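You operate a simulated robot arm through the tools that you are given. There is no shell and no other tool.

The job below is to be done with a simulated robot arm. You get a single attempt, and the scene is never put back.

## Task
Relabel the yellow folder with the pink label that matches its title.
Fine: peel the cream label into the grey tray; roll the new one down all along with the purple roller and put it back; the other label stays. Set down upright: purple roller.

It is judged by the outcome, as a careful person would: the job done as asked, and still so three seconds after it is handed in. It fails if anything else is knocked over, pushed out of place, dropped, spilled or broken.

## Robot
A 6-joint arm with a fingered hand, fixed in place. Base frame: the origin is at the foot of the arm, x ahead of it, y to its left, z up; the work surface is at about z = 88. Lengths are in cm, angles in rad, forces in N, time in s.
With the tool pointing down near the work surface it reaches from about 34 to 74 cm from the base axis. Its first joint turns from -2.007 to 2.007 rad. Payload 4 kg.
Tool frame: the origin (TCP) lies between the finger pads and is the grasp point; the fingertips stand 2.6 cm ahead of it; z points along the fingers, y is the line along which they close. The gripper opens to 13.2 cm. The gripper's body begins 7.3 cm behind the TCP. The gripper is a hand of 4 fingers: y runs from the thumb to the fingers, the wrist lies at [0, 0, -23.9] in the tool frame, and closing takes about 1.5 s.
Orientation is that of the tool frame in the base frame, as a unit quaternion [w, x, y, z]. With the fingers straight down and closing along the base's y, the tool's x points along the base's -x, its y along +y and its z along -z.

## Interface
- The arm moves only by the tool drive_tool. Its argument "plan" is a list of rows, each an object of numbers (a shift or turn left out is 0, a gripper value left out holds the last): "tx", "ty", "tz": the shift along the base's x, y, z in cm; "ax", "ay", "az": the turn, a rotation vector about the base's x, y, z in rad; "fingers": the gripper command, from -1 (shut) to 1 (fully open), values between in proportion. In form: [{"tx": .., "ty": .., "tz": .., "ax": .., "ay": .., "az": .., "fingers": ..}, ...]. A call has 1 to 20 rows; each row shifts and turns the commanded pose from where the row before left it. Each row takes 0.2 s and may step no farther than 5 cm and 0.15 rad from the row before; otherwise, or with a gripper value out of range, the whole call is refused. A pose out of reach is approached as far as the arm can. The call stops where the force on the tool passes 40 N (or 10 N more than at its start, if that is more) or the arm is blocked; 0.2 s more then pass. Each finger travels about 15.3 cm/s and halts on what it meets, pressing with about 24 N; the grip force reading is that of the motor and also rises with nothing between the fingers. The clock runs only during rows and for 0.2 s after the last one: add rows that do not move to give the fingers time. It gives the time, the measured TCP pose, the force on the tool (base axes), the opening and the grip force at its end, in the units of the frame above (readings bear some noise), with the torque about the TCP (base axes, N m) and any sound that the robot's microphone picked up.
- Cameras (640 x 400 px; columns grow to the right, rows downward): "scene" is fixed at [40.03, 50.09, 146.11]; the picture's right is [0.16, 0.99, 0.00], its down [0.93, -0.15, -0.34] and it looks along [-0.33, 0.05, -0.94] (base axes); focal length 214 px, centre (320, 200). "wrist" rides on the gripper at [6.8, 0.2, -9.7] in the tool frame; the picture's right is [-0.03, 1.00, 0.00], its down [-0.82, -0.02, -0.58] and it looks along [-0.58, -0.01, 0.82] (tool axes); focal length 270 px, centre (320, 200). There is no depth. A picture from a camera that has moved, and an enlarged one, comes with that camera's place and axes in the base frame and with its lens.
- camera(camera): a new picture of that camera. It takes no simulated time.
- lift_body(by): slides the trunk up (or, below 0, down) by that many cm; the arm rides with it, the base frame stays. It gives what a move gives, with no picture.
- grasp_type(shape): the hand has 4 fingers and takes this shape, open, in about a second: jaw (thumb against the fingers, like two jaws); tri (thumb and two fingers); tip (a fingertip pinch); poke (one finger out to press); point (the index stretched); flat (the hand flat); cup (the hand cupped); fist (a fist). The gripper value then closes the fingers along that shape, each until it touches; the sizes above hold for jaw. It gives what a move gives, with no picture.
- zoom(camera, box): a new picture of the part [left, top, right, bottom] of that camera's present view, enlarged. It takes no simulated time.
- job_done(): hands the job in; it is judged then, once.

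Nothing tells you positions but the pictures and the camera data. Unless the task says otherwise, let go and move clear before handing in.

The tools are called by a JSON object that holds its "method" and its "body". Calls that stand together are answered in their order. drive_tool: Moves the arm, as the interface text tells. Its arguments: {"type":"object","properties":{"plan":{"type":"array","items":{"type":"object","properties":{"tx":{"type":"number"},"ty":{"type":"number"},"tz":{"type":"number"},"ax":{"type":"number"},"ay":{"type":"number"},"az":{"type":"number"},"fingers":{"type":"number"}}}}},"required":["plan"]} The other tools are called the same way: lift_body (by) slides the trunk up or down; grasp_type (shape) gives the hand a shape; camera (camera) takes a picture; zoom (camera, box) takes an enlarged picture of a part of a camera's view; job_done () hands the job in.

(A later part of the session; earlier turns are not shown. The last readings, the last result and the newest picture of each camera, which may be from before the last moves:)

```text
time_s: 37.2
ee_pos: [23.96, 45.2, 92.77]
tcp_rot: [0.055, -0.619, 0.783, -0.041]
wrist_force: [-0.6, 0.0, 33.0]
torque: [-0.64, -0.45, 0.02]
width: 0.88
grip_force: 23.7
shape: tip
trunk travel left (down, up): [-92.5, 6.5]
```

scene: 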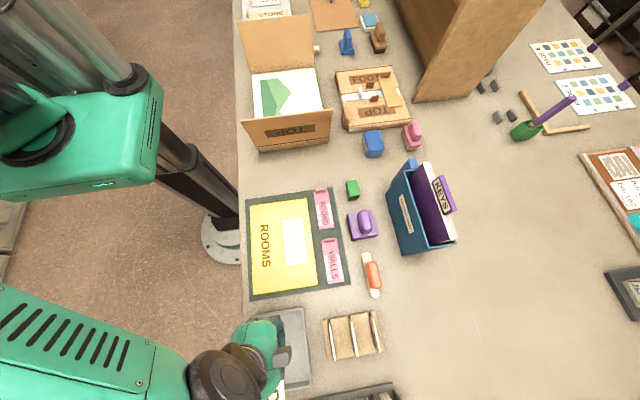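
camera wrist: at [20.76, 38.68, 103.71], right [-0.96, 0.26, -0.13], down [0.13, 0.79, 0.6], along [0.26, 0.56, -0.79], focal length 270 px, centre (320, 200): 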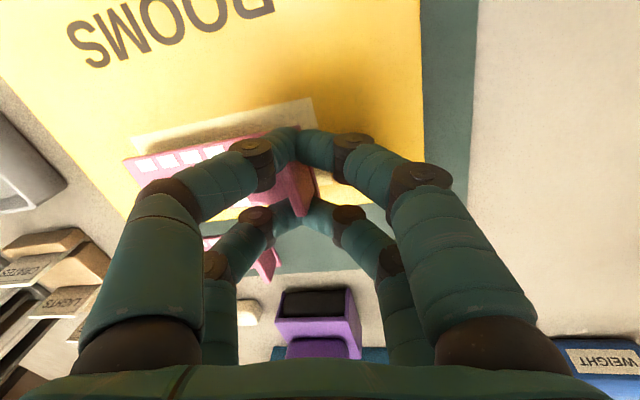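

{"method": "drive_tool", "body": {"plan": [{"tz": 0.25}, {}]}}

{"method": "drive_tool", "body": {"plan": [{"fingers": -0.85}, {"fingers": -0.6}, {}, {}]}}

{"method": "camera", "body": {"camera": "wrist"}}

```text
time_s: 37.8
ee_pos: [23.76, 45.19, 92.84]
tcp_rot: [0.052, -0.617, 0.784, -0.042]
wrist_force: [0.0, 3.9, 17.5]
torque: [-0.27, -0.23, 0.03]
width: 0.83
grip_force: 24.3
shape: tip
trunk travel left (down, up): [-92.5, 6.5]
```

```text
time_s: 38.8
ee_pos: [23.81, 45.22, 92.82]
tcp_rot: [0.052, -0.618, 0.784, -0.043]
wrist_force: [-2.6, -0.7, 7.0]
torque: [-0.09, -0.06, -0.06]
width: 2.55
grip_force: 0.0
shape: tip
trunk travel left (down, up): [-92.5, 6.5]
```

```text
taken
camera wrist: at [20.76, 38.6, 102.18], right [-0.96, 0.26, -0.13], down [0.13, 0.79, 0.6], along [0.26, 0.56, -0.79], focal length 270 px, centre (320, 200)
```

wrist: 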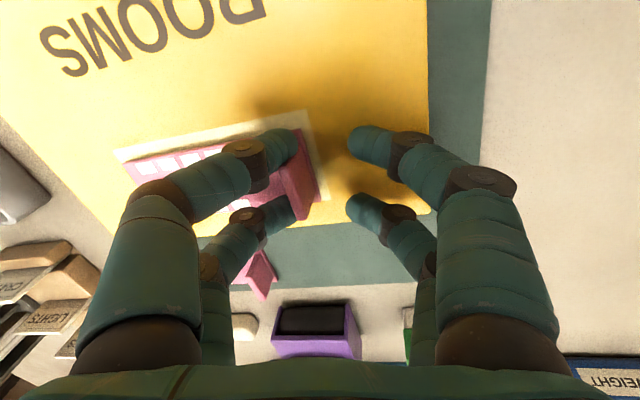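

{"method": "drive_tool", "body": {"plan": [{"tz": 0.3}, {"tx": 0.3, "tz": 0.1}, {"tz": 0.6}, {"tz": 1}, {"tz": 1.5}, {"tz": 2}, {"tz": 2, "az": 0.08}, {"az": 0.08, "tz": 1.5}, {"az": 0.075, "ay": 0.065}, {"ay": 0.065}, {}]}}

{"method": "zoom", "body": {"camera": "scene", "box": [260, 225, 340, 275]}}

{"method": "camera", "body": {"camera": "wrist"}}

```text
time_s: 41.2
ee_pos: [24.22, 45.29, 102.0]
tcp_rot: [0.01, -0.707, 0.707, 0.009]
wrist_force: [-0.1, 0.1, -0.3]
torque: [0.04, 0.02, 0.01]
width: 2.61
grip_force: 0.0
shape: tip
trunk travel left (down, up): [-92.5, 6.5]
```

```text
8.00 times, centred on (300, 250) of scene
camera zoom: at [40.03, 50.09, 146.11], right [0.16, 0.99, 0.0], down [0.93, -0.15, -0.34], along [-0.33, 0.05, -0.94], focal length 1716 px, centre (480, -200)
```

zoom: 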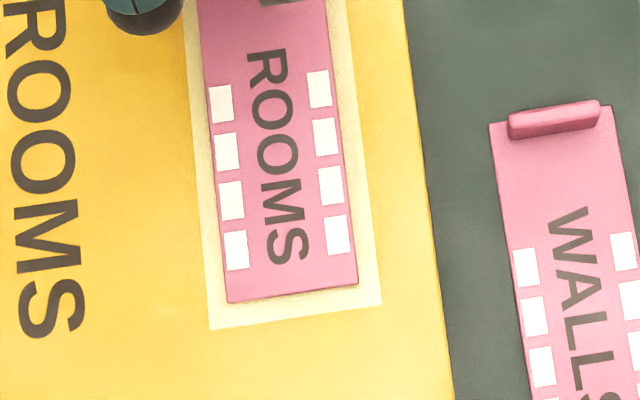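

```text
taken
camera wrist: at [24.0, 38.19, 111.31], right [-1.0, 0.03, 0.0], down [0.02, 0.8, 0.6], along [0.02, 0.6, -0.8], focal length 270 px, centre (320, 200)
```

wrist: 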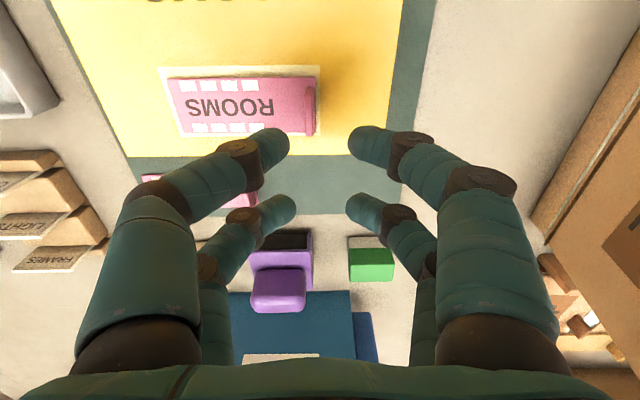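

{"method": "zoom", "body": {"camera": "wrist", "box": [140, 40, 350, 170]}}

{"method": "zoom", "body": {"camera": "wrist", "box": [180, 190, 420, 340]}}

{"method": "zoom", "body": {"camera": "scene", "box": [320, 190, 400, 240]}}

```text
3.05 times, centred on (245, 105) of wrist
camera zoom: at [24.0, 38.19, 111.31], right [-1.0, 0.03, 0.0], down [0.02, 0.8, 0.6], along [0.02, 0.6, -0.8], focal length 824 px, centre (549, 490)
```

zoom: 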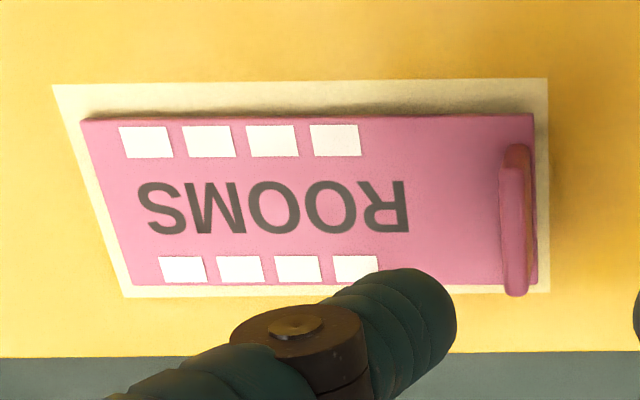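

```text
2.67 times, centred on (300, 265) of wrist
camera zoom: at [24.0, 38.19, 111.31], right [-1.0, 0.03, 0.0], down [0.02, 0.8, 0.6], along [0.02, 0.6, -0.8], focal length 721 px, centre (373, 27)
```

zoom: 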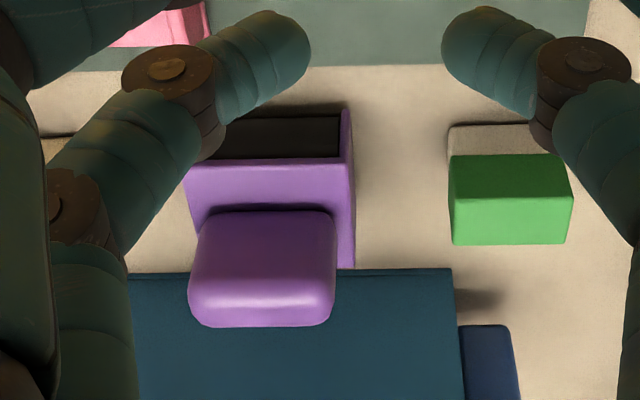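

```text
8.00 times, centred on (360, 215) of scene
camera zoom: at [40.03, 50.09, 146.11], right [0.16, 0.99, 0.0], down [0.93, -0.15, -0.34], along [-0.33, 0.05, -0.94], focal length 1716 px, centre (0, 80)
```

zoom: 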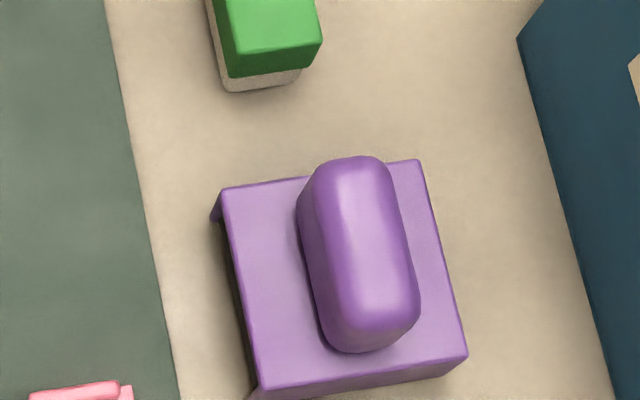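

The pink label sits nicely on the patch. Now the roller: I need the clearance to the teal binder behind it, so I'll look closer.

{"method": "zoom", "body": {"camera": "scene", "box": [330, 140, 490, 240]}}

{"method": "zoom", "body": {"camera": "scene", "box": [330, 180, 490, 280]}}

{"method": "grasp_type", "body": {"shape": "jaw"}}

{"method": "camera", "body": {"camera": "wrist"}}

```text
4.00 times, centred on (410, 190) of scene
camera zoom: at [40.03, 50.09, 146.11], right [0.16, 0.99, 0.0], down [0.93, -0.15, -0.34], along [-0.33, 0.05, -0.94], focal length 858 px, centre (-40, 240)
```

zoom: 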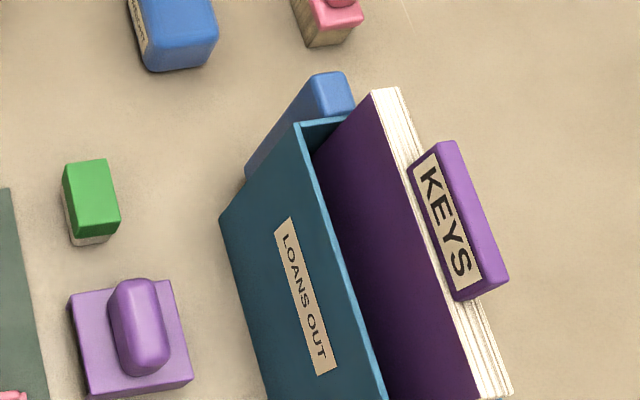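

```text
4.00 times, centred on (410, 230) of scene
camera zoom: at [40.03, 50.09, 146.11], right [0.16, 0.99, 0.0], down [0.93, -0.15, -0.34], along [-0.33, 0.05, -0.94], focal length 858 px, centre (-40, 80)
```

zoom: 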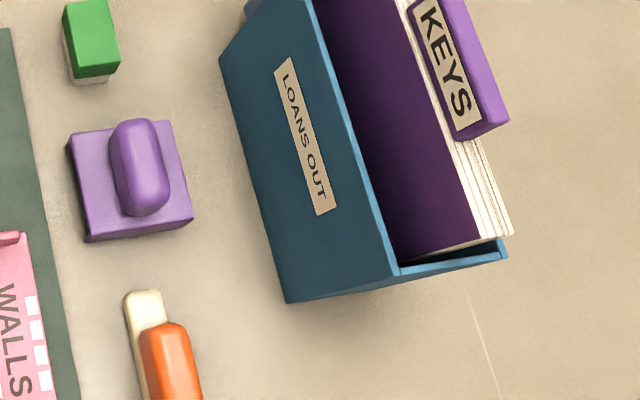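

```text
time_s: 42.1
ee_pos: [24.24, 45.35, 101.71]
tcp_rot: [0.01, -0.706, 0.708, 0.009]
wrist_force: [0.4, 0.3, -0.3]
torque: [-0.01, 0.0, -0.03]
width: 13.19
grip_force: 0.1
shape: jaw
trunk travel left (down, up): [-92.5, 6.5]
```

```text
taken
camera wrist: at [23.99, 38.18, 111.31], right [-1.0, 0.03, 0.0], down [0.02, 0.8, 0.6], along [0.02, 0.6, -0.8], focal length 270 px, centre (320, 200)
```

wrist: 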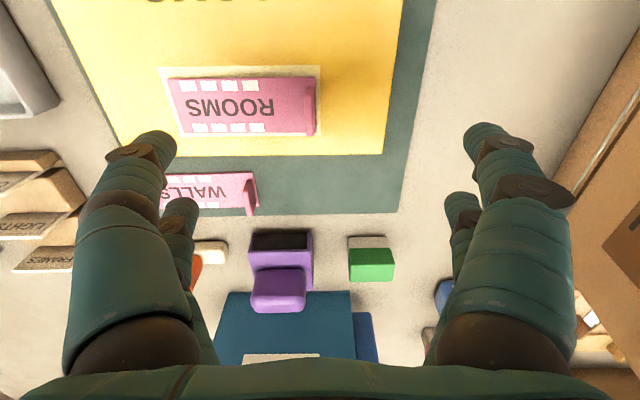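

Binder's near face is at y≈72, top z≈103; roller handle is centred near (28.9, 63.2), so there is room. I'll raise, narrow the opening, and turn back to close along y above the roller.

{"method": "drive_tool", "body": {"plan": [{"tz": 3, "fingers": -0.1, "ax": -0.027}, {"tz": 2}, {"az": -0.1428, "tx": 0.43, "ty": 1.5}, {"az": -0.1428, "tx": 0.43, "ty": 1.5}, {"az": -0.1428, "tx": 0.43, "ty": 1.5}, {"az": -0.1428, "tx": 0.43, "ty": 1.5}, {"az": -0.1428, "tx": 0.43, "ty": 1.5}, {"az": -0.1428, "tx": 0.43, "ty": 1.5}, {"az": -0.1428, "tx": 0.43, "ty": 1.5}, {"az": -0.1428, "tx": 0.43, "ty": 1.5}, {"az": -0.1428, "tx": 0.43, "ty": 1.5}, {"az": -0.1428, "tx": 0.43, "ty": 1.5}, {"az": -0.1428, "tx": 0.43, "ty": 1.5}, {"ty": 1.4}, {}, {}]}}

{"method": "camera", "body": {"camera": "wrist"}}

{"method": "camera", "body": {"camera": "scene"}}

```text
time_s: 45.5
ee_pos: [28.94, 63.18, 106.77]
tcp_rot: [0.0, 0.001, 1.0, -0.001]
wrist_force: [0.2, 0.4, -0.1]
torque: [0.01, -0.01, 0.02]
width: 6.03
grip_force: 0.1
shape: jaw
trunk travel left (down, up): [-92.5, 6.5]
```

```text
taken
camera wrist: at [22.08, 63.38, 116.4], right [0.03, 1.0, 0.0], down [0.82, -0.02, 0.58], along [0.58, -0.02, -0.82], focal length 270 px, centre (320, 200)
```

wrist: 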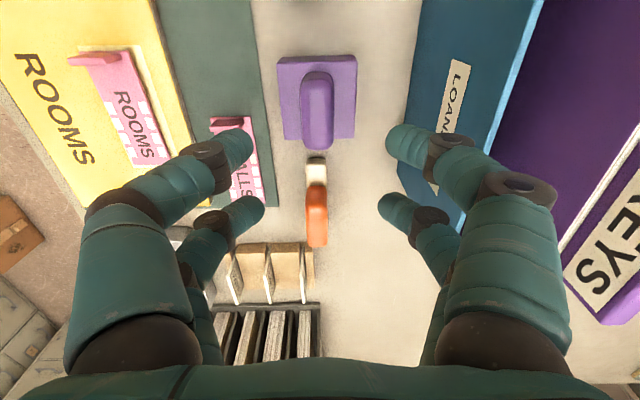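

```text
taken
```

scene: 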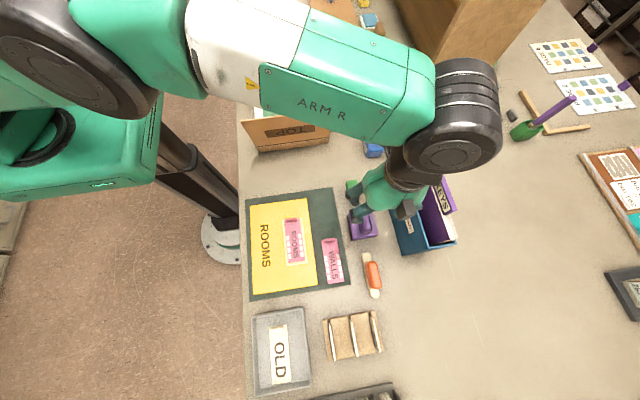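

{"method": "drive_tool", "body": {"plan": [{"tz": -2}, {"tz": -2}, {"tz": -2}, {"tz": -2}, {"tz": -1.5}, {"tz": -1}, {}]}}

{"method": "camera", "body": {"camera": "wrist"}}

{"method": "zoom", "body": {"camera": "scene", "box": [330, 170, 490, 270]}}

```text
time_s: 47.1
ee_pos: [28.84, 63.17, 96.39]
tcp_rot: [0.0, 0.0, 1.0, -0.001]
wrist_force: [-0.7, 0.3, 0.1]
torque: [0.02, 0.01, 0.0]
width: 5.98
grip_force: 0.1
shape: jaw
trunk travel left (down, up): [-92.5, 6.5]
```

```text
taken
camera wrist: at [22.09, 63.37, 105.99], right [0.03, 1.0, 0.0], down [0.82, -0.02, 0.58], along [0.58, -0.02, -0.82], focal length 270 px, centre (320, 200)
```

wrist: 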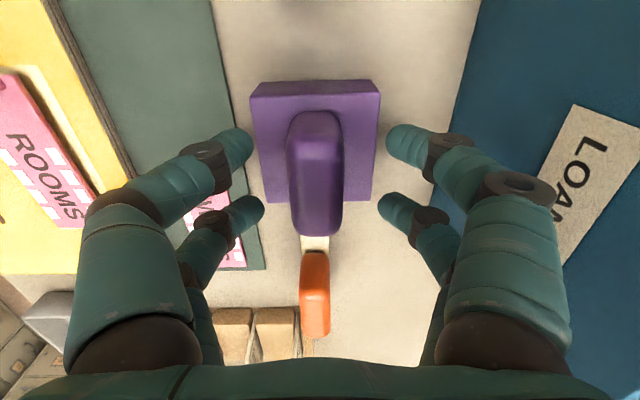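

```text
4.00 times, centred on (410, 220) of scene
camera zoom: at [40.03, 50.09, 146.11], right [0.16, 0.99, 0.0], down [0.93, -0.15, -0.34], along [-0.33, 0.05, -0.94], focal length 858 px, centre (-40, 120)
```

zoom: 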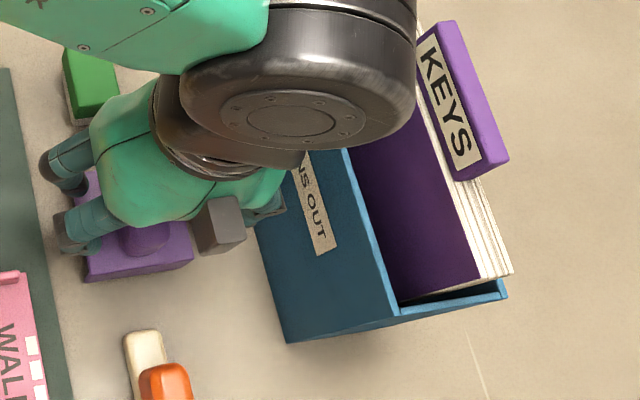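

{"method": "drive_tool", "body": {"plan": [{"ty": -0.15, "tz": -0.8}, {"tz": -0.6}, {"tz": -0.4}, {}]}}

{"method": "drive_tool", "body": {"plan": [{"fingers": -0.4}, {"fingers": -0.7}, {"fingers": -1}, {}, {}, {}, {}]}}

{"method": "camera", "body": {"camera": "wrist"}}

```text
time_s: 48.1
ee_pos: [28.99, 63.05, 94.61]
tcp_rot: [0.0, 0.001, 1.0, -0.001]
wrist_force: [-0.6, 0.4, -0.6]
torque: [0.01, 0.03, 0.01]
width: 5.98
grip_force: 0.0
shape: jaw
trunk travel left (down, up): [-92.5, 6.5]
```

```text
time_s: 49.7
ee_pos: [29.02, 62.98, 94.66]
tcp_rot: [-0.001, 0.001, 1.0, -0.001]
wrist_force: [-1.1, 0.8, -1.4]
torque: [0.04, -0.05, 0.0]
width: 3.73
grip_force: 23.6
shape: jaw
trunk travel left (down, up): [-92.5, 6.5]
```

```text
taken
camera wrist: at [22.1, 63.21, 104.21], right [0.03, 1.0, 0.0], down [0.82, -0.02, 0.58], along [0.58, -0.02, -0.82], focal length 270 px, centre (320, 200)
```

wrist: 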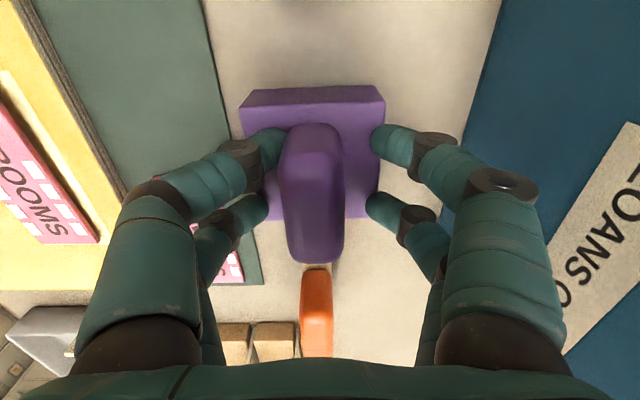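

Only the -y fingers touch; the handle is about 0.5 cm to the -y side of the hand centre. I'll reopen, recentre and close again.

{"method": "drive_tool", "body": {"plan": [{"fingers": -0.15}, {}, {"ty": -0.3}, {"ty": -0.25}, {}]}}

{"method": "camera", "body": {"camera": "wrist"}}

{"method": "drive_tool", "body": {"plan": [{"fingers": -0.4}, {"fingers": -0.7}, {"fingers": -1}, {}, {}, {}, {}]}}

{"method": "camera", "body": {"camera": "wrist"}}

```text
time_s: 50.9
ee_pos: [28.92, 62.62, 94.54]
tcp_rot: [0.0, 0.001, 1.0, -0.001]
wrist_force: [-0.7, 0.2, 0.1]
torque: [0.0, -0.02, 0.0]
width: 5.62
grip_force: 0.0
shape: jaw
trunk travel left (down, up): [-92.5, 6.5]
```

```text
taken
camera wrist: at [22.09, 62.67, 104.19], right [0.03, 1.0, 0.0], down [0.82, -0.02, 0.58], along [0.58, -0.02, -0.82], focal length 270 px, centre (320, 200)
```

wrist: 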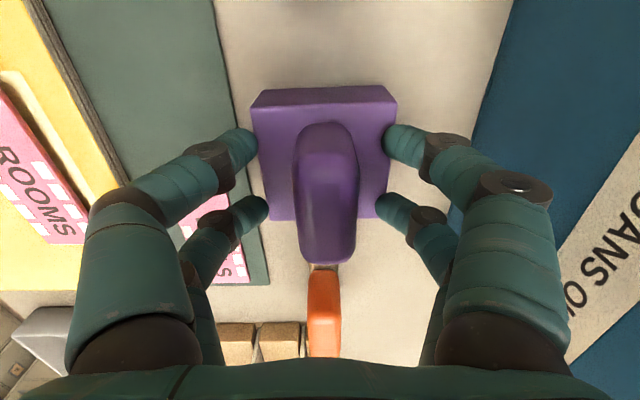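

```text
time_s: 52.5
ee_pos: [28.98, 62.54, 94.53]
tcp_rot: [0.0, 0.001, 1.0, -0.001]
wrist_force: [0.2, 0.4, 0.8]
torque: [-0.02, -0.09, 0.0]
width: 4.07
grip_force: 23.6
shape: jaw
trunk travel left (down, up): [-92.5, 6.5]
```

```text
taken
camera wrist: at [22.08, 62.67, 104.2], right [0.03, 1.0, 0.0], down [0.82, -0.02, 0.58], along [0.58, -0.02, -0.82], focal length 270 px, centre (320, 200)
```

wrist: 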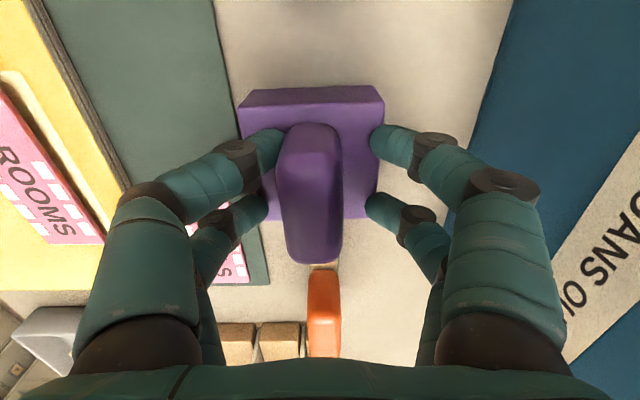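

{"method": "zoom", "body": {"camera": "wrist", "box": [210, 70, 450, 270]}}

{"method": "zoom", "body": {"camera": "scene", "box": [320, 190, 420, 252]}}

```text
2.00 times, centred on (330, 170) of wrist
camera zoom: at [22.08, 62.67, 104.2], right [0.03, 1.0, 0.0], down [0.82, -0.02, 0.58], along [0.58, -0.02, -0.82], focal length 541 px, centre (300, 260)
```

zoom: 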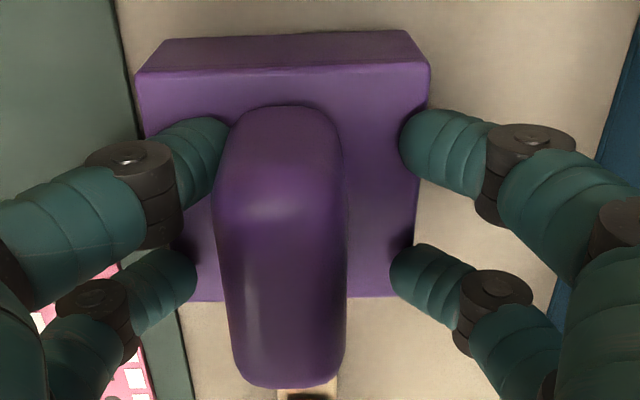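

```text
6.40 times, centred on (370, 221) of scene
camera zoom: at [40.03, 50.09, 146.11], right [0.16, 0.99, 0.0], down [0.93, -0.15, -0.34], along [-0.33, 0.05, -0.94], focal length 1373 px, centre (0, 66)
```

zoom: 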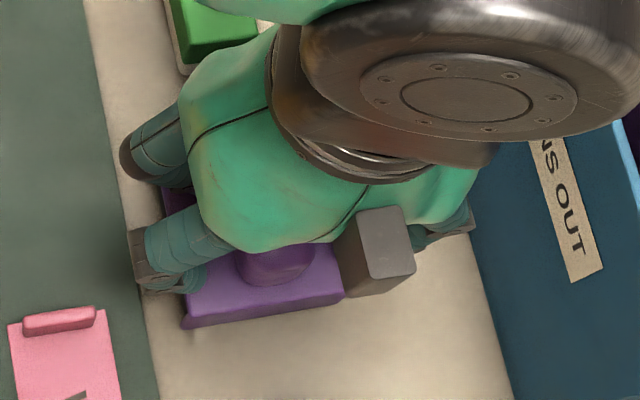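

The fingertips were apparently rubbing on the roller's base plate. I'll reopen, raise about 1.2 cm, recentre and close higher on the handle.

{"method": "drive_tool", "body": {"plan": [{"fingers": -0.15}, {}, {"tz": 0.6}, {"tz": 0.6, "ty": -0.4}, {}, {"fingers": -0.4}, {"fingers": -0.6}, {"fingers": -0.8}, {"fingers": -1}, {}, {}, {}]}}

{"method": "zoom", "body": {"camera": "wrist", "box": [210, 70, 450, 270]}}

```text
time_s: 55.1
ee_pos: [29.01, 62.17, 95.74]
tcp_rot: [0.0, 0.001, 1.0, 0.0]
wrist_force: [0.2, 0.0, 0.2]
torque: [0.02, -0.03, -0.01]
width: 1.88
grip_force: 24.1
shape: jaw
trunk travel left (down, up): [-92.5, 6.5]
```

```text
2.00 times, centred on (330, 170) of wrist
camera zoom: at [22.11, 62.26, 105.36], right [0.03, 1.0, 0.0], down [0.82, -0.02, 0.58], along [0.58, -0.02, -0.82], focal length 541 px, centre (300, 260)
```

zoom: 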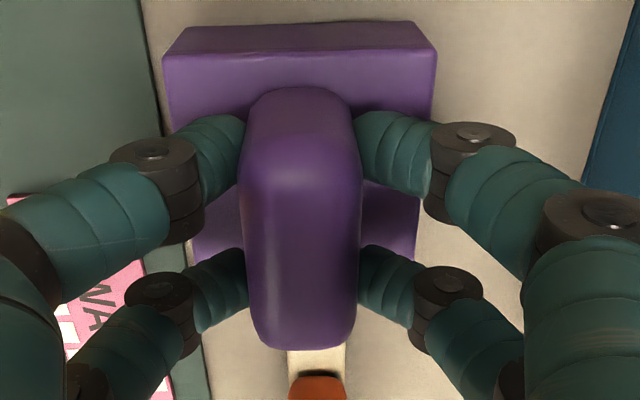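

All four fingers now grip the handle evenly. I'll lift the roller slowly, move away from the binder, and turn it 90° so it rolls along x.

{"method": "drive_tool", "body": {"plan": [{"tz": 0.5}, {"tz": 1}, {"tz": 1.5}, {"tz": 2}, {"tz": 2}, {"tz": 2}, {"tz": 1}, {}]}}

{"method": "camera", "body": {"camera": "wrist"}}

{"method": "zoom", "body": {"camera": "scene", "box": [320, 170, 440, 245]}}

```text
time_s: 56.9
ee_pos: [29.0, 62.16, 105.81]
tcp_rot: [0.0, 0.0, 1.0, -0.001]
wrist_force: [-0.4, -1.0, -2.1]
torque: [0.0, 0.02, 0.02]
width: 1.86
grip_force: 23.7
shape: jaw
trunk travel left (down, up): [-92.5, 6.5]
```

```text
taken
camera wrist: at [22.1, 62.31, 115.44], right [0.03, 1.0, 0.0], down [0.82, -0.02, 0.58], along [0.58, -0.02, -0.82], focal length 270 px, centre (320, 200)
```

wrist: 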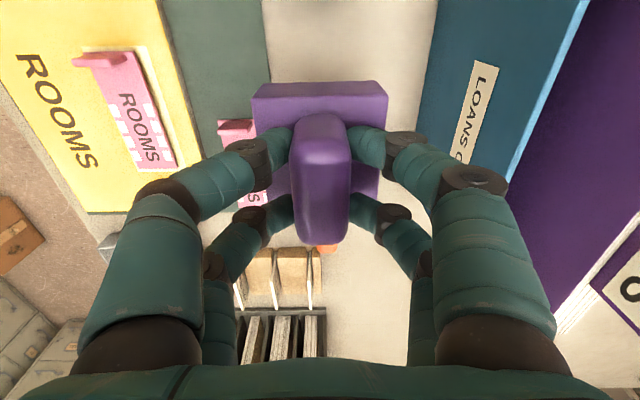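

```text
5.33 times, centred on (380, 208) of scene
camera zoom: at [40.03, 50.09, 146.11], right [0.16, 0.99, 0.0], down [0.93, -0.15, -0.34], along [-0.33, 0.05, -0.94], focal length 1144 px, centre (0, 160)
```

zoom: 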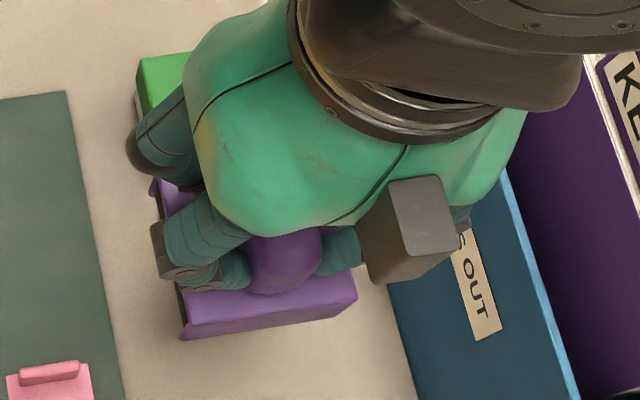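

{"method": "drive_tool", "body": {"plan": [{"ty": -1.5}, {"ty": -1.5, "az": 0.1428}, {"ty": -1.5, "az": 0.1428}, {"ty": -1.5, "az": 0.1428}, {"ty": -1.5, "az": 0.1428}, {"ty": -1.5, "az": 0.1428}, {"ty": -1.5, "az": 0.1428}, {"ty": -1.5, "az": 0.1428}, {"ty": -1.5, "az": 0.1428, "tx": 0.3}, {"ty": -1.5, "az": 0.1428, "tx": 0.3}, {"ty": -1.5, "az": 0.1428, "tx": 0.3}, {"ty": -0.8, "az": 0.1428, "tx": 0.1}, {}, {}]}}

{"method": "camera", "body": {"camera": "wrist"}}

{"method": "zoom", "body": {"camera": "scene", "box": [240, 180, 360, 255]}}

```text
time_s: 59.9
ee_pos: [30.01, 44.81, 105.7]
tcp_rot: [0.001, -0.707, 0.708, 0.0]
wrist_force: [-0.5, 0.1, -1.6]
torque: [0.02, -0.02, 0.02]
width: 1.87
grip_force: 24.1
shape: jaw
trunk travel left (down, up): [-92.5, 6.5]
```

```text
taken
camera wrist: at [29.75, 37.9, 115.39], right [-1.0, 0.03, 0.0], down [0.02, 0.82, 0.58], along [0.02, 0.58, -0.82], focal length 270 px, centre (320, 200)
```

wrist: 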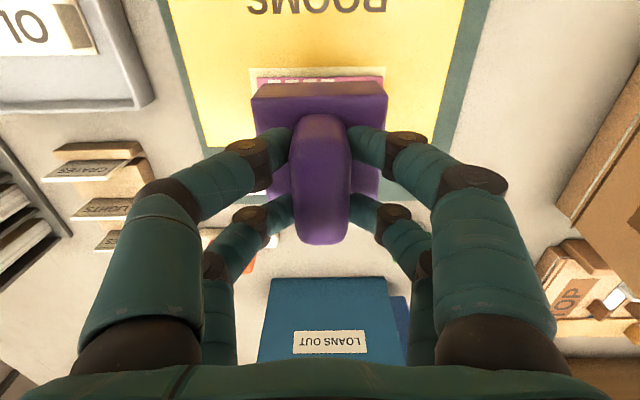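

```text
5.33 times, centred on (300, 218) of scene
camera zoom: at [40.03, 50.09, 146.11], right [0.16, 0.99, 0.0], down [0.93, -0.15, -0.34], along [-0.33, 0.05, -0.94], focal length 1144 px, centre (427, 107)
```

zoom: 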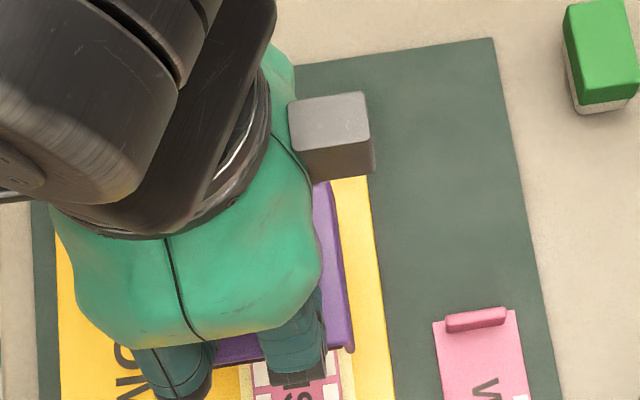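

{"method": "drive_tool", "body": {"plan": [{"tx": -0.5, "ty": 0.05, "tz": -2}, {"tz": -2}, {"tz": -1.5}, {"tz": -1}, {"tz": -0.5}, {}]}}

{"method": "camera", "body": {"camera": "wrist"}}

{"method": "zoom", "body": {"camera": "scene", "box": [250, 190, 350, 252]}}

```text
time_s: 61.3
ee_pos: [29.46, 44.79, 98.7]
tcp_rot: [0.0, -0.706, 0.708, -0.001]
wrist_force: [0.1, -0.5, -1.6]
torque: [0.05, 0.01, -0.04]
width: 1.88
grip_force: 24.1
shape: jaw
trunk travel left (down, up): [-92.5, 6.5]
```

```text
taken
camera wrist: at [29.18, 37.97, 108.38], right [-1.0, 0.03, 0.0], down [0.02, 0.82, 0.58], along [0.02, 0.58, -0.82], focal length 270 px, centre (320, 200)
```

wrist: 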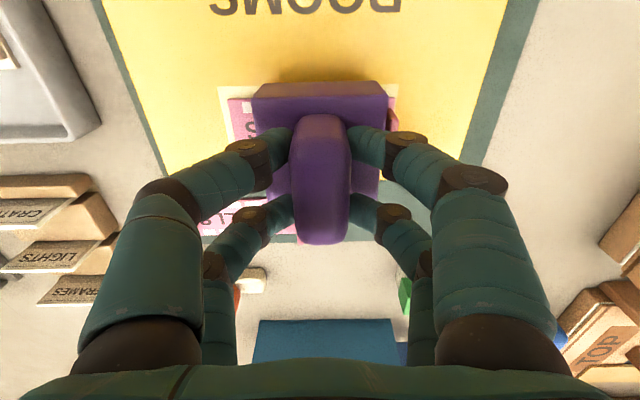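

```text
6.40 times, centred on (300, 221) of scene
camera zoom: at [40.03, 50.09, 146.11], right [0.16, 0.99, 0.0], down [0.93, -0.15, -0.34], along [-0.33, 0.05, -0.94], focal length 1373 px, centre (448, 66)
```

zoom: 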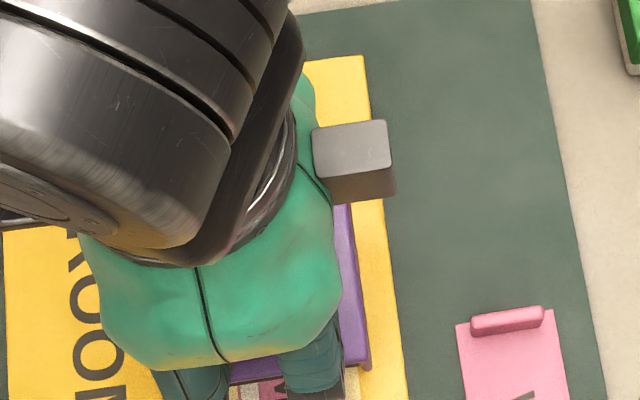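

{"method": "drive_tool", "body": {"plan": [{"tz": -0.4}, {"tz": -0.3}, {}]}}

{"method": "drive_tool", "body": {"plan": [{"tz": -0.1}, {"tz": -0.1}, {}]}}

```text
time_s: 62.1
ee_pos: [29.43, 44.88, 98.12]
tcp_rot: [0.001, -0.707, 0.708, -0.001]
wrist_force: [1.9, -1.0, 3.1]
torque: [0.02, 0.04, 0.0]
width: 1.89
grip_force: 24.4
shape: jaw
trunk travel left (down, up): [-92.5, 6.5]
```

```text
time_s: 62.9
ee_pos: [29.53, 44.78, 98.03]
tcp_rot: [0.003, -0.706, 0.708, -0.001]
wrist_force: [4.5, 0.1, 16.6]
torque: [0.02, -0.04, 0.04]
width: 1.91
grip_force: 23.8
shape: jaw
trunk travel left (down, up): [-92.5, 6.5]
```

Contact with about 16 N. I'll roll back toward the tab first in small steps, watching the side force.

{"method": "drive_tool", "body": {"plan": [{"tx": -0.3}, {"tx": -0.3}, {"tx": -0.3}, {"tx": -0.3}, {}]}}

{"method": "zoom", "body": {"camera": "scene", "box": [240, 230, 400, 330]}}

{"method": "camera", "body": {"camera": "wrist"}}

```text
time_s: 64.1
ee_pos: [28.44, 44.73, 98.01]
tcp_rot: [0.003, -0.706, 0.708, 0.001]
wrist_force: [22.1, -2.2, 25.8]
torque: [-0.05, -0.71, 0.01]
width: 2.13
grip_force: 24.1
shape: jaw
trunk travel left (down, up): [-92.5, 6.5]
```

```text
4.00 times, centred on (320, 280) of scene
camera zoom: at [40.03, 50.09, 146.11], right [0.16, 0.99, 0.0], down [0.93, -0.15, -0.34], along [-0.33, 0.05, -0.94], focal length 858 px, centre (320, -120)
```

zoom: 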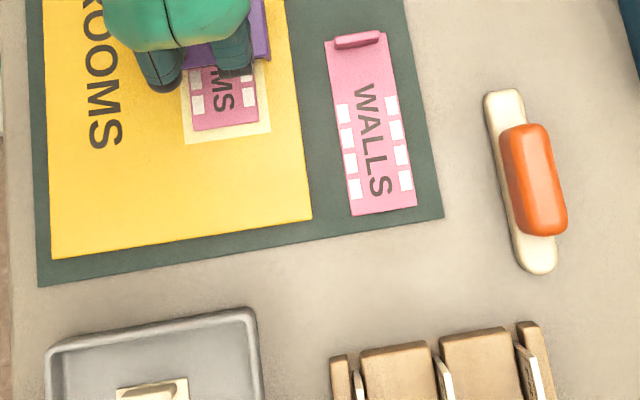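

```text
taken
camera wrist: at [28.21, 37.88, 107.57], right [-1.0, 0.03, 0.0], down [0.02, 0.81, 0.58], along [0.02, 0.58, -0.81], focal length 270 px, centre (320, 200)
```

wrist: 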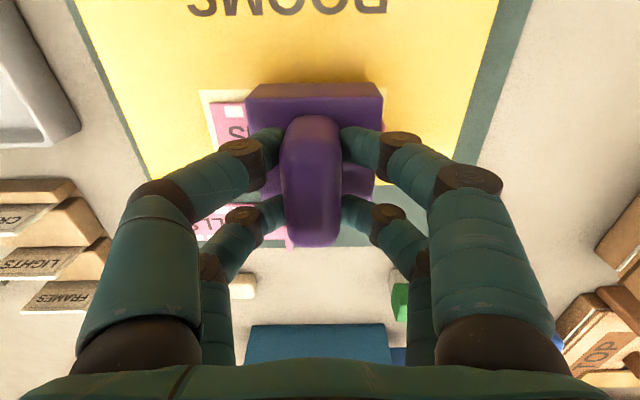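

{"method": "drive_tool", "body": {"plan": [{"tx": 0.2}, {"tx": 0.2}, {}]}}

{"method": "drive_tool", "body": {"plan": [{"tx": 0.3}, {"tx": 0.3}, {}]}}

```text
time_s: 64.9
ee_pos: [28.65, 44.8, 97.88]
tcp_rot: [0.001, -0.707, 0.707, -0.001]
wrist_force: [4.6, 2.4, 25.2]
torque: [0.02, -0.22, -0.03]
width: 2.11
grip_force: 23.8
shape: jaw
trunk travel left (down, up): [-92.5, 6.5]
```

```text
time_s: 65.7
ee_pos: [29.1, 44.62, 97.95]
tcp_rot: [0.0, -0.706, 0.708, -0.002]
wrist_force: [-8.4, 0.8, 22.7]
torque: [0.06, 0.26, 0.01]
width: 2.07
grip_force: 23.7
shape: jaw
trunk travel left (down, up): [-92.5, 6.5]
```

{"method": "drive_tool", "body": {"plan": [{"tx": 0.3, "tz": 0.05}, {"tx": 0.3}, {"tx": 0.3}, {"tx": 0.3}, {"tx": 0.3}, {"tx": 0.3}, {}]}}

{"method": "zoom", "body": {"camera": "scene", "box": [240, 190, 360, 265]}}

{"method": "camera", "body": {"camera": "wrist"}}

```text
time_s: 67.3
ee_pos: [31.15, 44.79, 97.91]
tcp_rot: [0.0, -0.707, 0.708, 0.0]
wrist_force: [-3.0, -0.5, 6.3]
torque: [0.02, 0.08, 0.03]
width: 2.07
grip_force: 24.3
shape: jaw
trunk travel left (down, up): [-92.5, 6.5]
```

```text
5.33 times, centred on (300, 228) of scene
camera zoom: at [40.03, 50.09, 146.11], right [0.16, 0.99, 0.0], down [0.93, -0.15, -0.34], along [-0.33, 0.05, -0.94], focal length 1144 px, centre (427, 53)
```

zoom: 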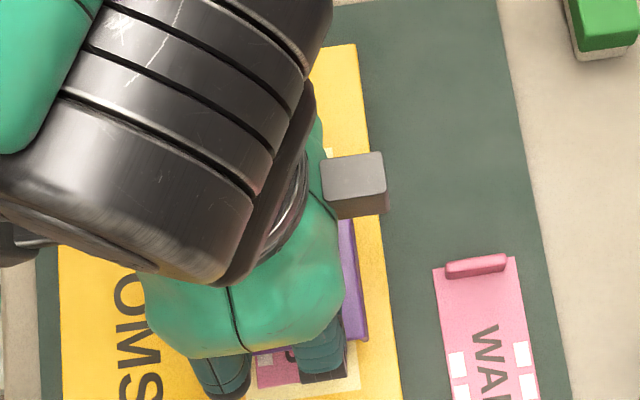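

```text
taken
camera wrist: at [30.77, 37.93, 107.53], right [-1.0, 0.03, 0.0], down [0.02, 0.82, 0.58], along [0.02, 0.58, -0.82], focal length 270 px, centre (320, 200)
```

wrist: 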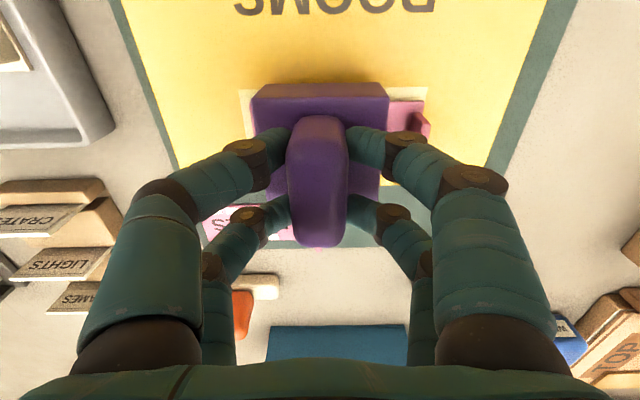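

Rolling works with low side force. Continuing toward the far end with slightly more pressure.

{"method": "drive_tool", "body": {"plan": [{"tx": 0.3, "tz": -0.07}, {"tx": 0.3}, {"tx": 0.3}, {"tx": 0.3}, {"tx": 0.3}, {"tx": 0.3}, {}]}}

{"method": "drive_tool", "body": {"plan": [{"tx": 0.3}, {"tx": 0.3}, {"tx": 0.3}, {"tx": 0.3}, {"tx": 0.3}, {"tx": 0.3}, {}]}}

{"method": "camera", "body": {"camera": "wrist"}}

{"method": "zoom", "body": {"camera": "scene", "box": [240, 190, 360, 265]}}

```text
time_s: 68.9
ee_pos: [32.89, 44.73, 97.83]
tcp_rot: [0.001, -0.706, 0.708, 0.0]
wrist_force: [-2.0, -0.1, 5.5]
torque: [0.03, 0.07, -0.02]
width: 2.08
grip_force: 23.9
shape: jaw
trunk travel left (down, up): [-92.5, 6.5]
```

```text
time_s: 70.5
ee_pos: [34.62, 44.89, 97.73]
tcp_rot: [0.0, -0.706, 0.708, -0.001]
wrist_force: [0.0, 0.2, -0.5]
torque: [0.03, 0.04, 0.01]
width: 2.08
grip_force: 23.7
shape: jaw
trunk travel left (down, up): [-92.5, 6.5]
```

```text
taken
camera wrist: at [34.44, 37.97, 107.44], right [-1.0, 0.03, 0.0], down [0.02, 0.82, 0.58], along [0.02, 0.58, -0.82], focal length 270 px, centre (320, 200)
```

wrist: 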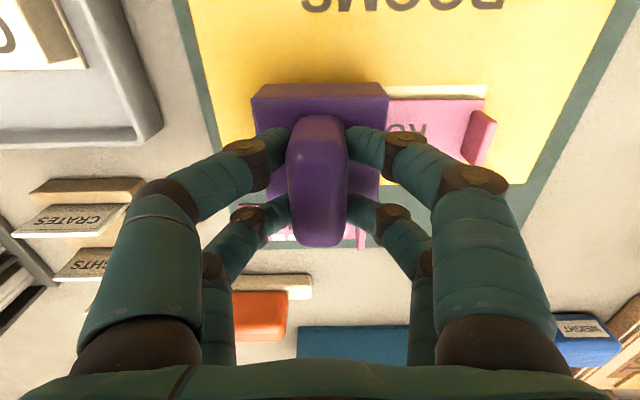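

```text
5.33 times, centred on (300, 228) of scene
camera zoom: at [40.03, 50.09, 146.11], right [0.16, 0.99, 0.0], down [0.93, -0.15, -0.34], along [-0.33, 0.05, -0.94], focal length 1144 px, centre (427, 53)
```

zoom: 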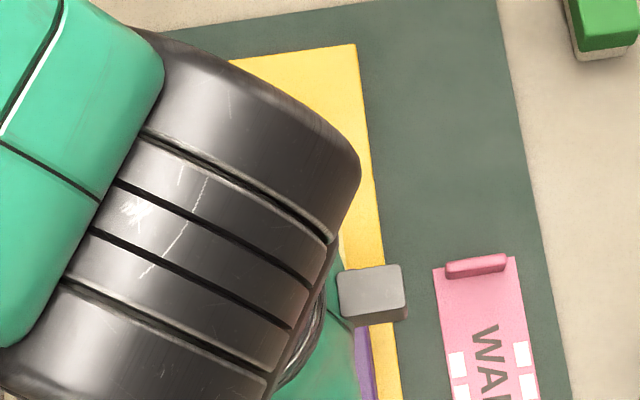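

{"method": "zoom", "body": {"camera": "wrist", "box": [360, 60, 520, 200]}}

```text
2.86 times, centred on (440, 130) of wrist
camera zoom: at [34.44, 37.97, 107.44], right [-1.0, 0.03, 0.0], down [0.02, 0.82, 0.58], along [0.02, 0.58, -0.82], focal length 772 px, centre (-23, 400)
```

zoom: 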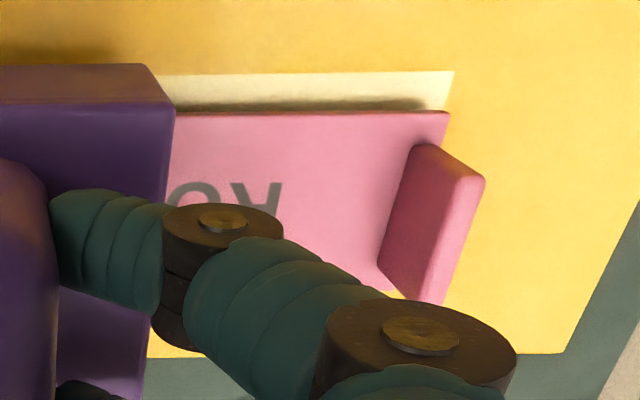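

The white flecks vanish where the roller has pressed — a nice indicator. Pressure faded, so I'll lower a bit and continue over the far end.

{"method": "drive_tool", "body": {"plan": [{"tz": -0.1}, {"tz": -0.08}, {}]}}

```text
time_s: 71.3
ee_pos: [34.68, 44.82, 97.67]
tcp_rot: [0.002, -0.706, 0.708, 0.0]
wrist_force: [0.7, -0.3, 9.7]
torque: [0.0, 0.03, -0.01]
width: 2.07
grip_force: 23.9
shape: jaw
trunk travel left (down, up): [-92.5, 6.5]
```

{"method": "drive_tool", "body": {"plan": [{"tx": 0.3, "tz": -0.03}, {"tx": 0.3}, {"tx": 0.3, "tz": -0.03}, {"tx": 0.3}, {}]}}

{"method": "zoom", "body": {"camera": "wrist", "box": [360, 60, 520, 200]}}

{"method": "camera", "body": {"camera": "scene"}}

```text
time_s: 72.5
ee_pos: [35.71, 44.8, 97.7]
tcp_rot: [0.0, -0.707, 0.708, -0.001]
wrist_force: [-2.9, 0.4, 13.3]
torque: [0.03, 0.25, -0.03]
width: 2.06
grip_force: 24.0
shape: jaw
trunk travel left (down, up): [-92.5, 6.5]
```

```text
2.86 times, centred on (440, 130) of wrist
camera zoom: at [35.54, 37.93, 107.31], right [-1.0, 0.03, 0.0], down [0.02, 0.82, 0.58], along [0.02, 0.58, -0.82], focal length 772 px, centre (-23, 400)
```

zoom: 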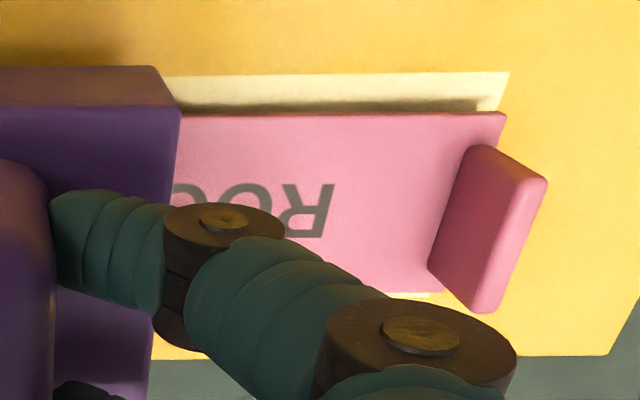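

```text
taken
```

scene: 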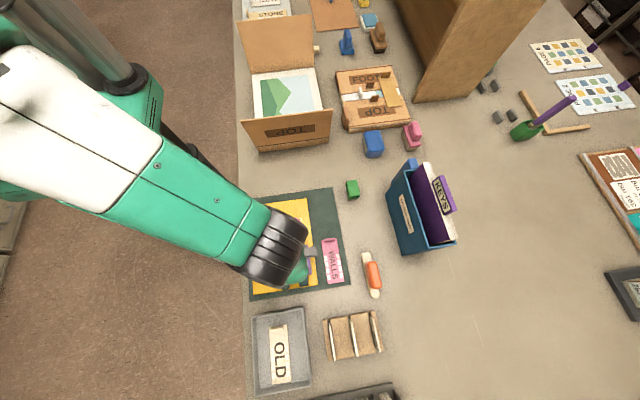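

{"method": "drive_tool", "body": {"plan": [{"tx": -0.3}, {"tx": -0.3}, {"tx": -0.3}, {"tx": -0.3}, {"tx": -0.3}, {"tx": -0.3}, {}]}}

{"method": "drive_tool", "body": {"plan": [{"tx": -0.3, "tz": 0.04}, {"tx": -0.3}, {"tx": -0.3}, {"tx": -0.3}, {"tx": -0.3}, {"tx": -0.3}, {}]}}

{"method": "camera", "body": {"camera": "wrist"}}

```text
time_s: 74.1
ee_pos: [34.0, 44.75, 97.74]
tcp_rot: [0.002, -0.706, 0.708, -0.001]
wrist_force: [8.0, 1.4, 22.2]
torque: [-0.01, -0.22, 0.03]
width: 2.09
grip_force: 24.1
shape: jaw
trunk travel left (down, up): [-92.5, 6.5]
```

```text
time_s: 75.7
ee_pos: [32.36, 44.75, 97.79]
tcp_rot: [0.001, -0.707, 0.708, 0.0]
wrist_force: [7.7, 0.3, 19.0]
torque: [-0.02, -0.17, 0.0]
width: 2.12
grip_force: 23.8
shape: jaw
trunk travel left (down, up): [-92.5, 6.5]
```

```text
taken
camera wrist: at [32.03, 37.87, 107.32], right [-1.0, 0.03, 0.0], down [0.02, 0.82, 0.58], along [0.02, 0.58, -0.82], focal length 270 px, centre (320, 200)
```

wrist: 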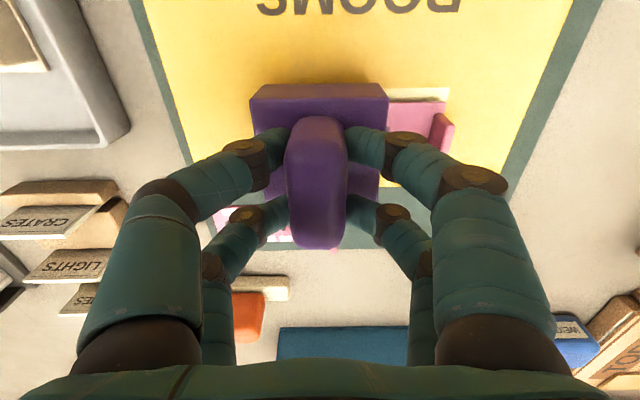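

{"method": "drive_tool", "body": {"plan": [{"tx": -0.3, "tz": 0.05}, {"tx": -0.3}, {"tx": -0.3, "tz": 0.03}, {"tx": -0.3}, {"tx": -0.3, "tz": 0.03}, {"tx": -0.3}, {}]}}

{"method": "drive_tool", "body": {"plan": [{"tx": -0.3}, {"tx": -0.3}, {"tx": -0.3}, {"tx": -0.2}, {}]}}

{"method": "camera", "body": {"camera": "wrist"}}

{"method": "zoom", "body": {"camera": "scene", "box": [240, 190, 360, 265]}}

```text
time_s: 77.3
ee_pos: [30.37, 44.77, 97.72]
tcp_rot: [0.0, -0.707, 0.707, 0.0]
wrist_force: [4.5, -1.6, 13.0]
torque: [0.0, -0.11, 0.0]
width: 2.06
grip_force: 24.0
shape: jaw
trunk travel left (down, up): [-92.5, 6.5]
```

```text
time_s: 78.5
ee_pos: [29.35, 44.83, 97.82]
tcp_rot: [0.0, -0.707, 0.708, -0.002]
wrist_force: [3.2, 1.0, 8.2]
torque: [0.01, -0.08, -0.04]
width: 2.08
grip_force: 24.0
shape: jaw
trunk travel left (down, up): [-92.5, 6.5]
```

```text
taken
camera wrist: at [29.1, 37.94, 107.43], right [-1.0, 0.03, 0.0], down [0.02, 0.82, 0.58], along [0.02, 0.58, -0.82], focal length 270 px, centre (320, 200)
```

wrist: 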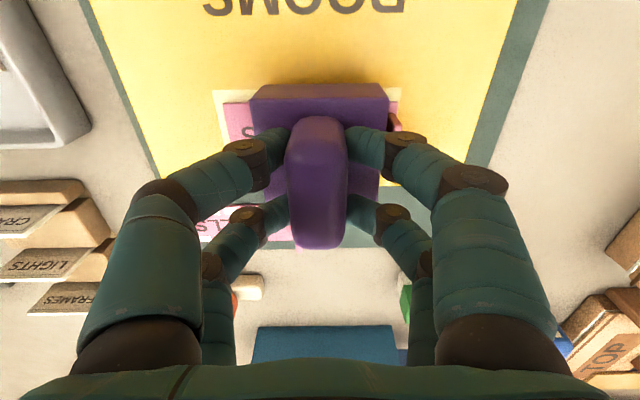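

```text
5.33 times, centred on (300, 228) of scene
camera zoom: at [40.03, 50.09, 146.11], right [0.16, 0.99, 0.0], down [0.93, -0.15, -0.34], along [-0.33, 0.05, -0.94], focal length 1144 px, centre (427, 53)
```

zoom: 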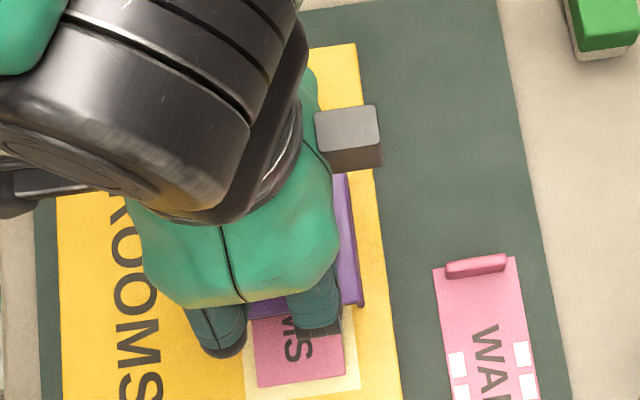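

Flecks are gone at the far end too. I'll nudge up to just short of the tab with pressure, then lift the roller clear and inspect.

{"method": "drive_tool", "body": {"plan": [{"tx": -0.2, "tz": -0.05}, {"tx": -0.2}, {"tx": -0.1}, {}]}}

{"method": "drive_tool", "body": {"plan": [{"tx": 0.15}, {"tz": 0.2}, {"tz": 0.4}, {"tz": 1}, {"tz": 2}, {"tz": 2}, {"tz": 2}, {"ty": 2}, {"ty": 2}, {"ty": 2}, {"ty": 2}, {}]}}

{"method": "zoom", "body": {"camera": "scene", "box": [240, 190, 360, 265]}}

{"method": "camera", "body": {"camera": "wrist"}}

```text
time_s: 79.5
ee_pos: [28.77, 44.8, 97.86]
tcp_rot: [0.001, -0.707, 0.708, 0.001]
wrist_force: [6.9, -0.6, 13.8]
torque: [0.0, -0.11, -0.01]
width: 2.08
grip_force: 23.3
shape: jaw
trunk travel left (down, up): [-92.5, 6.5]
```

```text
time_s: 82.1
ee_pos: [29.02, 52.91, 105.22]
tcp_rot: [0.001, -0.707, 0.707, -0.001]
wrist_force: [0.4, -0.1, -1.1]
torque: [-0.01, -0.01, -0.02]
width: 2.07
grip_force: 24.2
shape: jaw
trunk travel left (down, up): [-92.5, 6.5]
```

```text
5.33 times, centred on (300, 228) of scene
camera zoom: at [40.03, 50.09, 146.11], right [0.16, 0.99, 0.0], down [0.93, -0.15, -0.34], along [-0.33, 0.05, -0.94], focal length 1144 px, centre (427, 53)
```

zoom: 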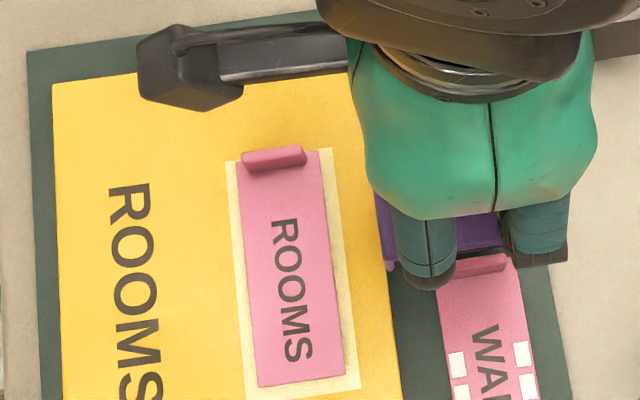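

```text
taken
camera wrist: at [28.81, 46.04, 114.91], right [-1.0, 0.03, 0.0], down [0.02, 0.82, 0.58], along [0.02, 0.58, -0.82], focal length 270 px, centre (320, 200)
```

wrist: 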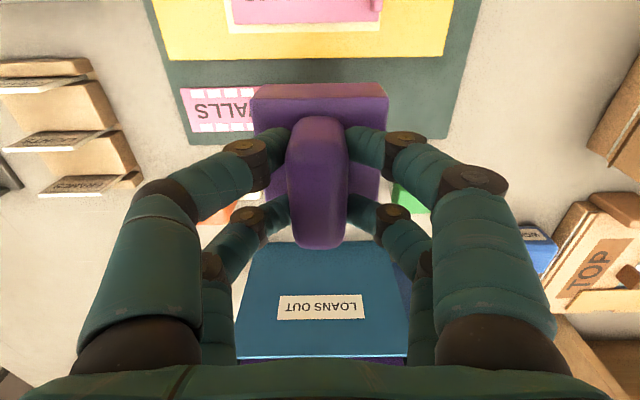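

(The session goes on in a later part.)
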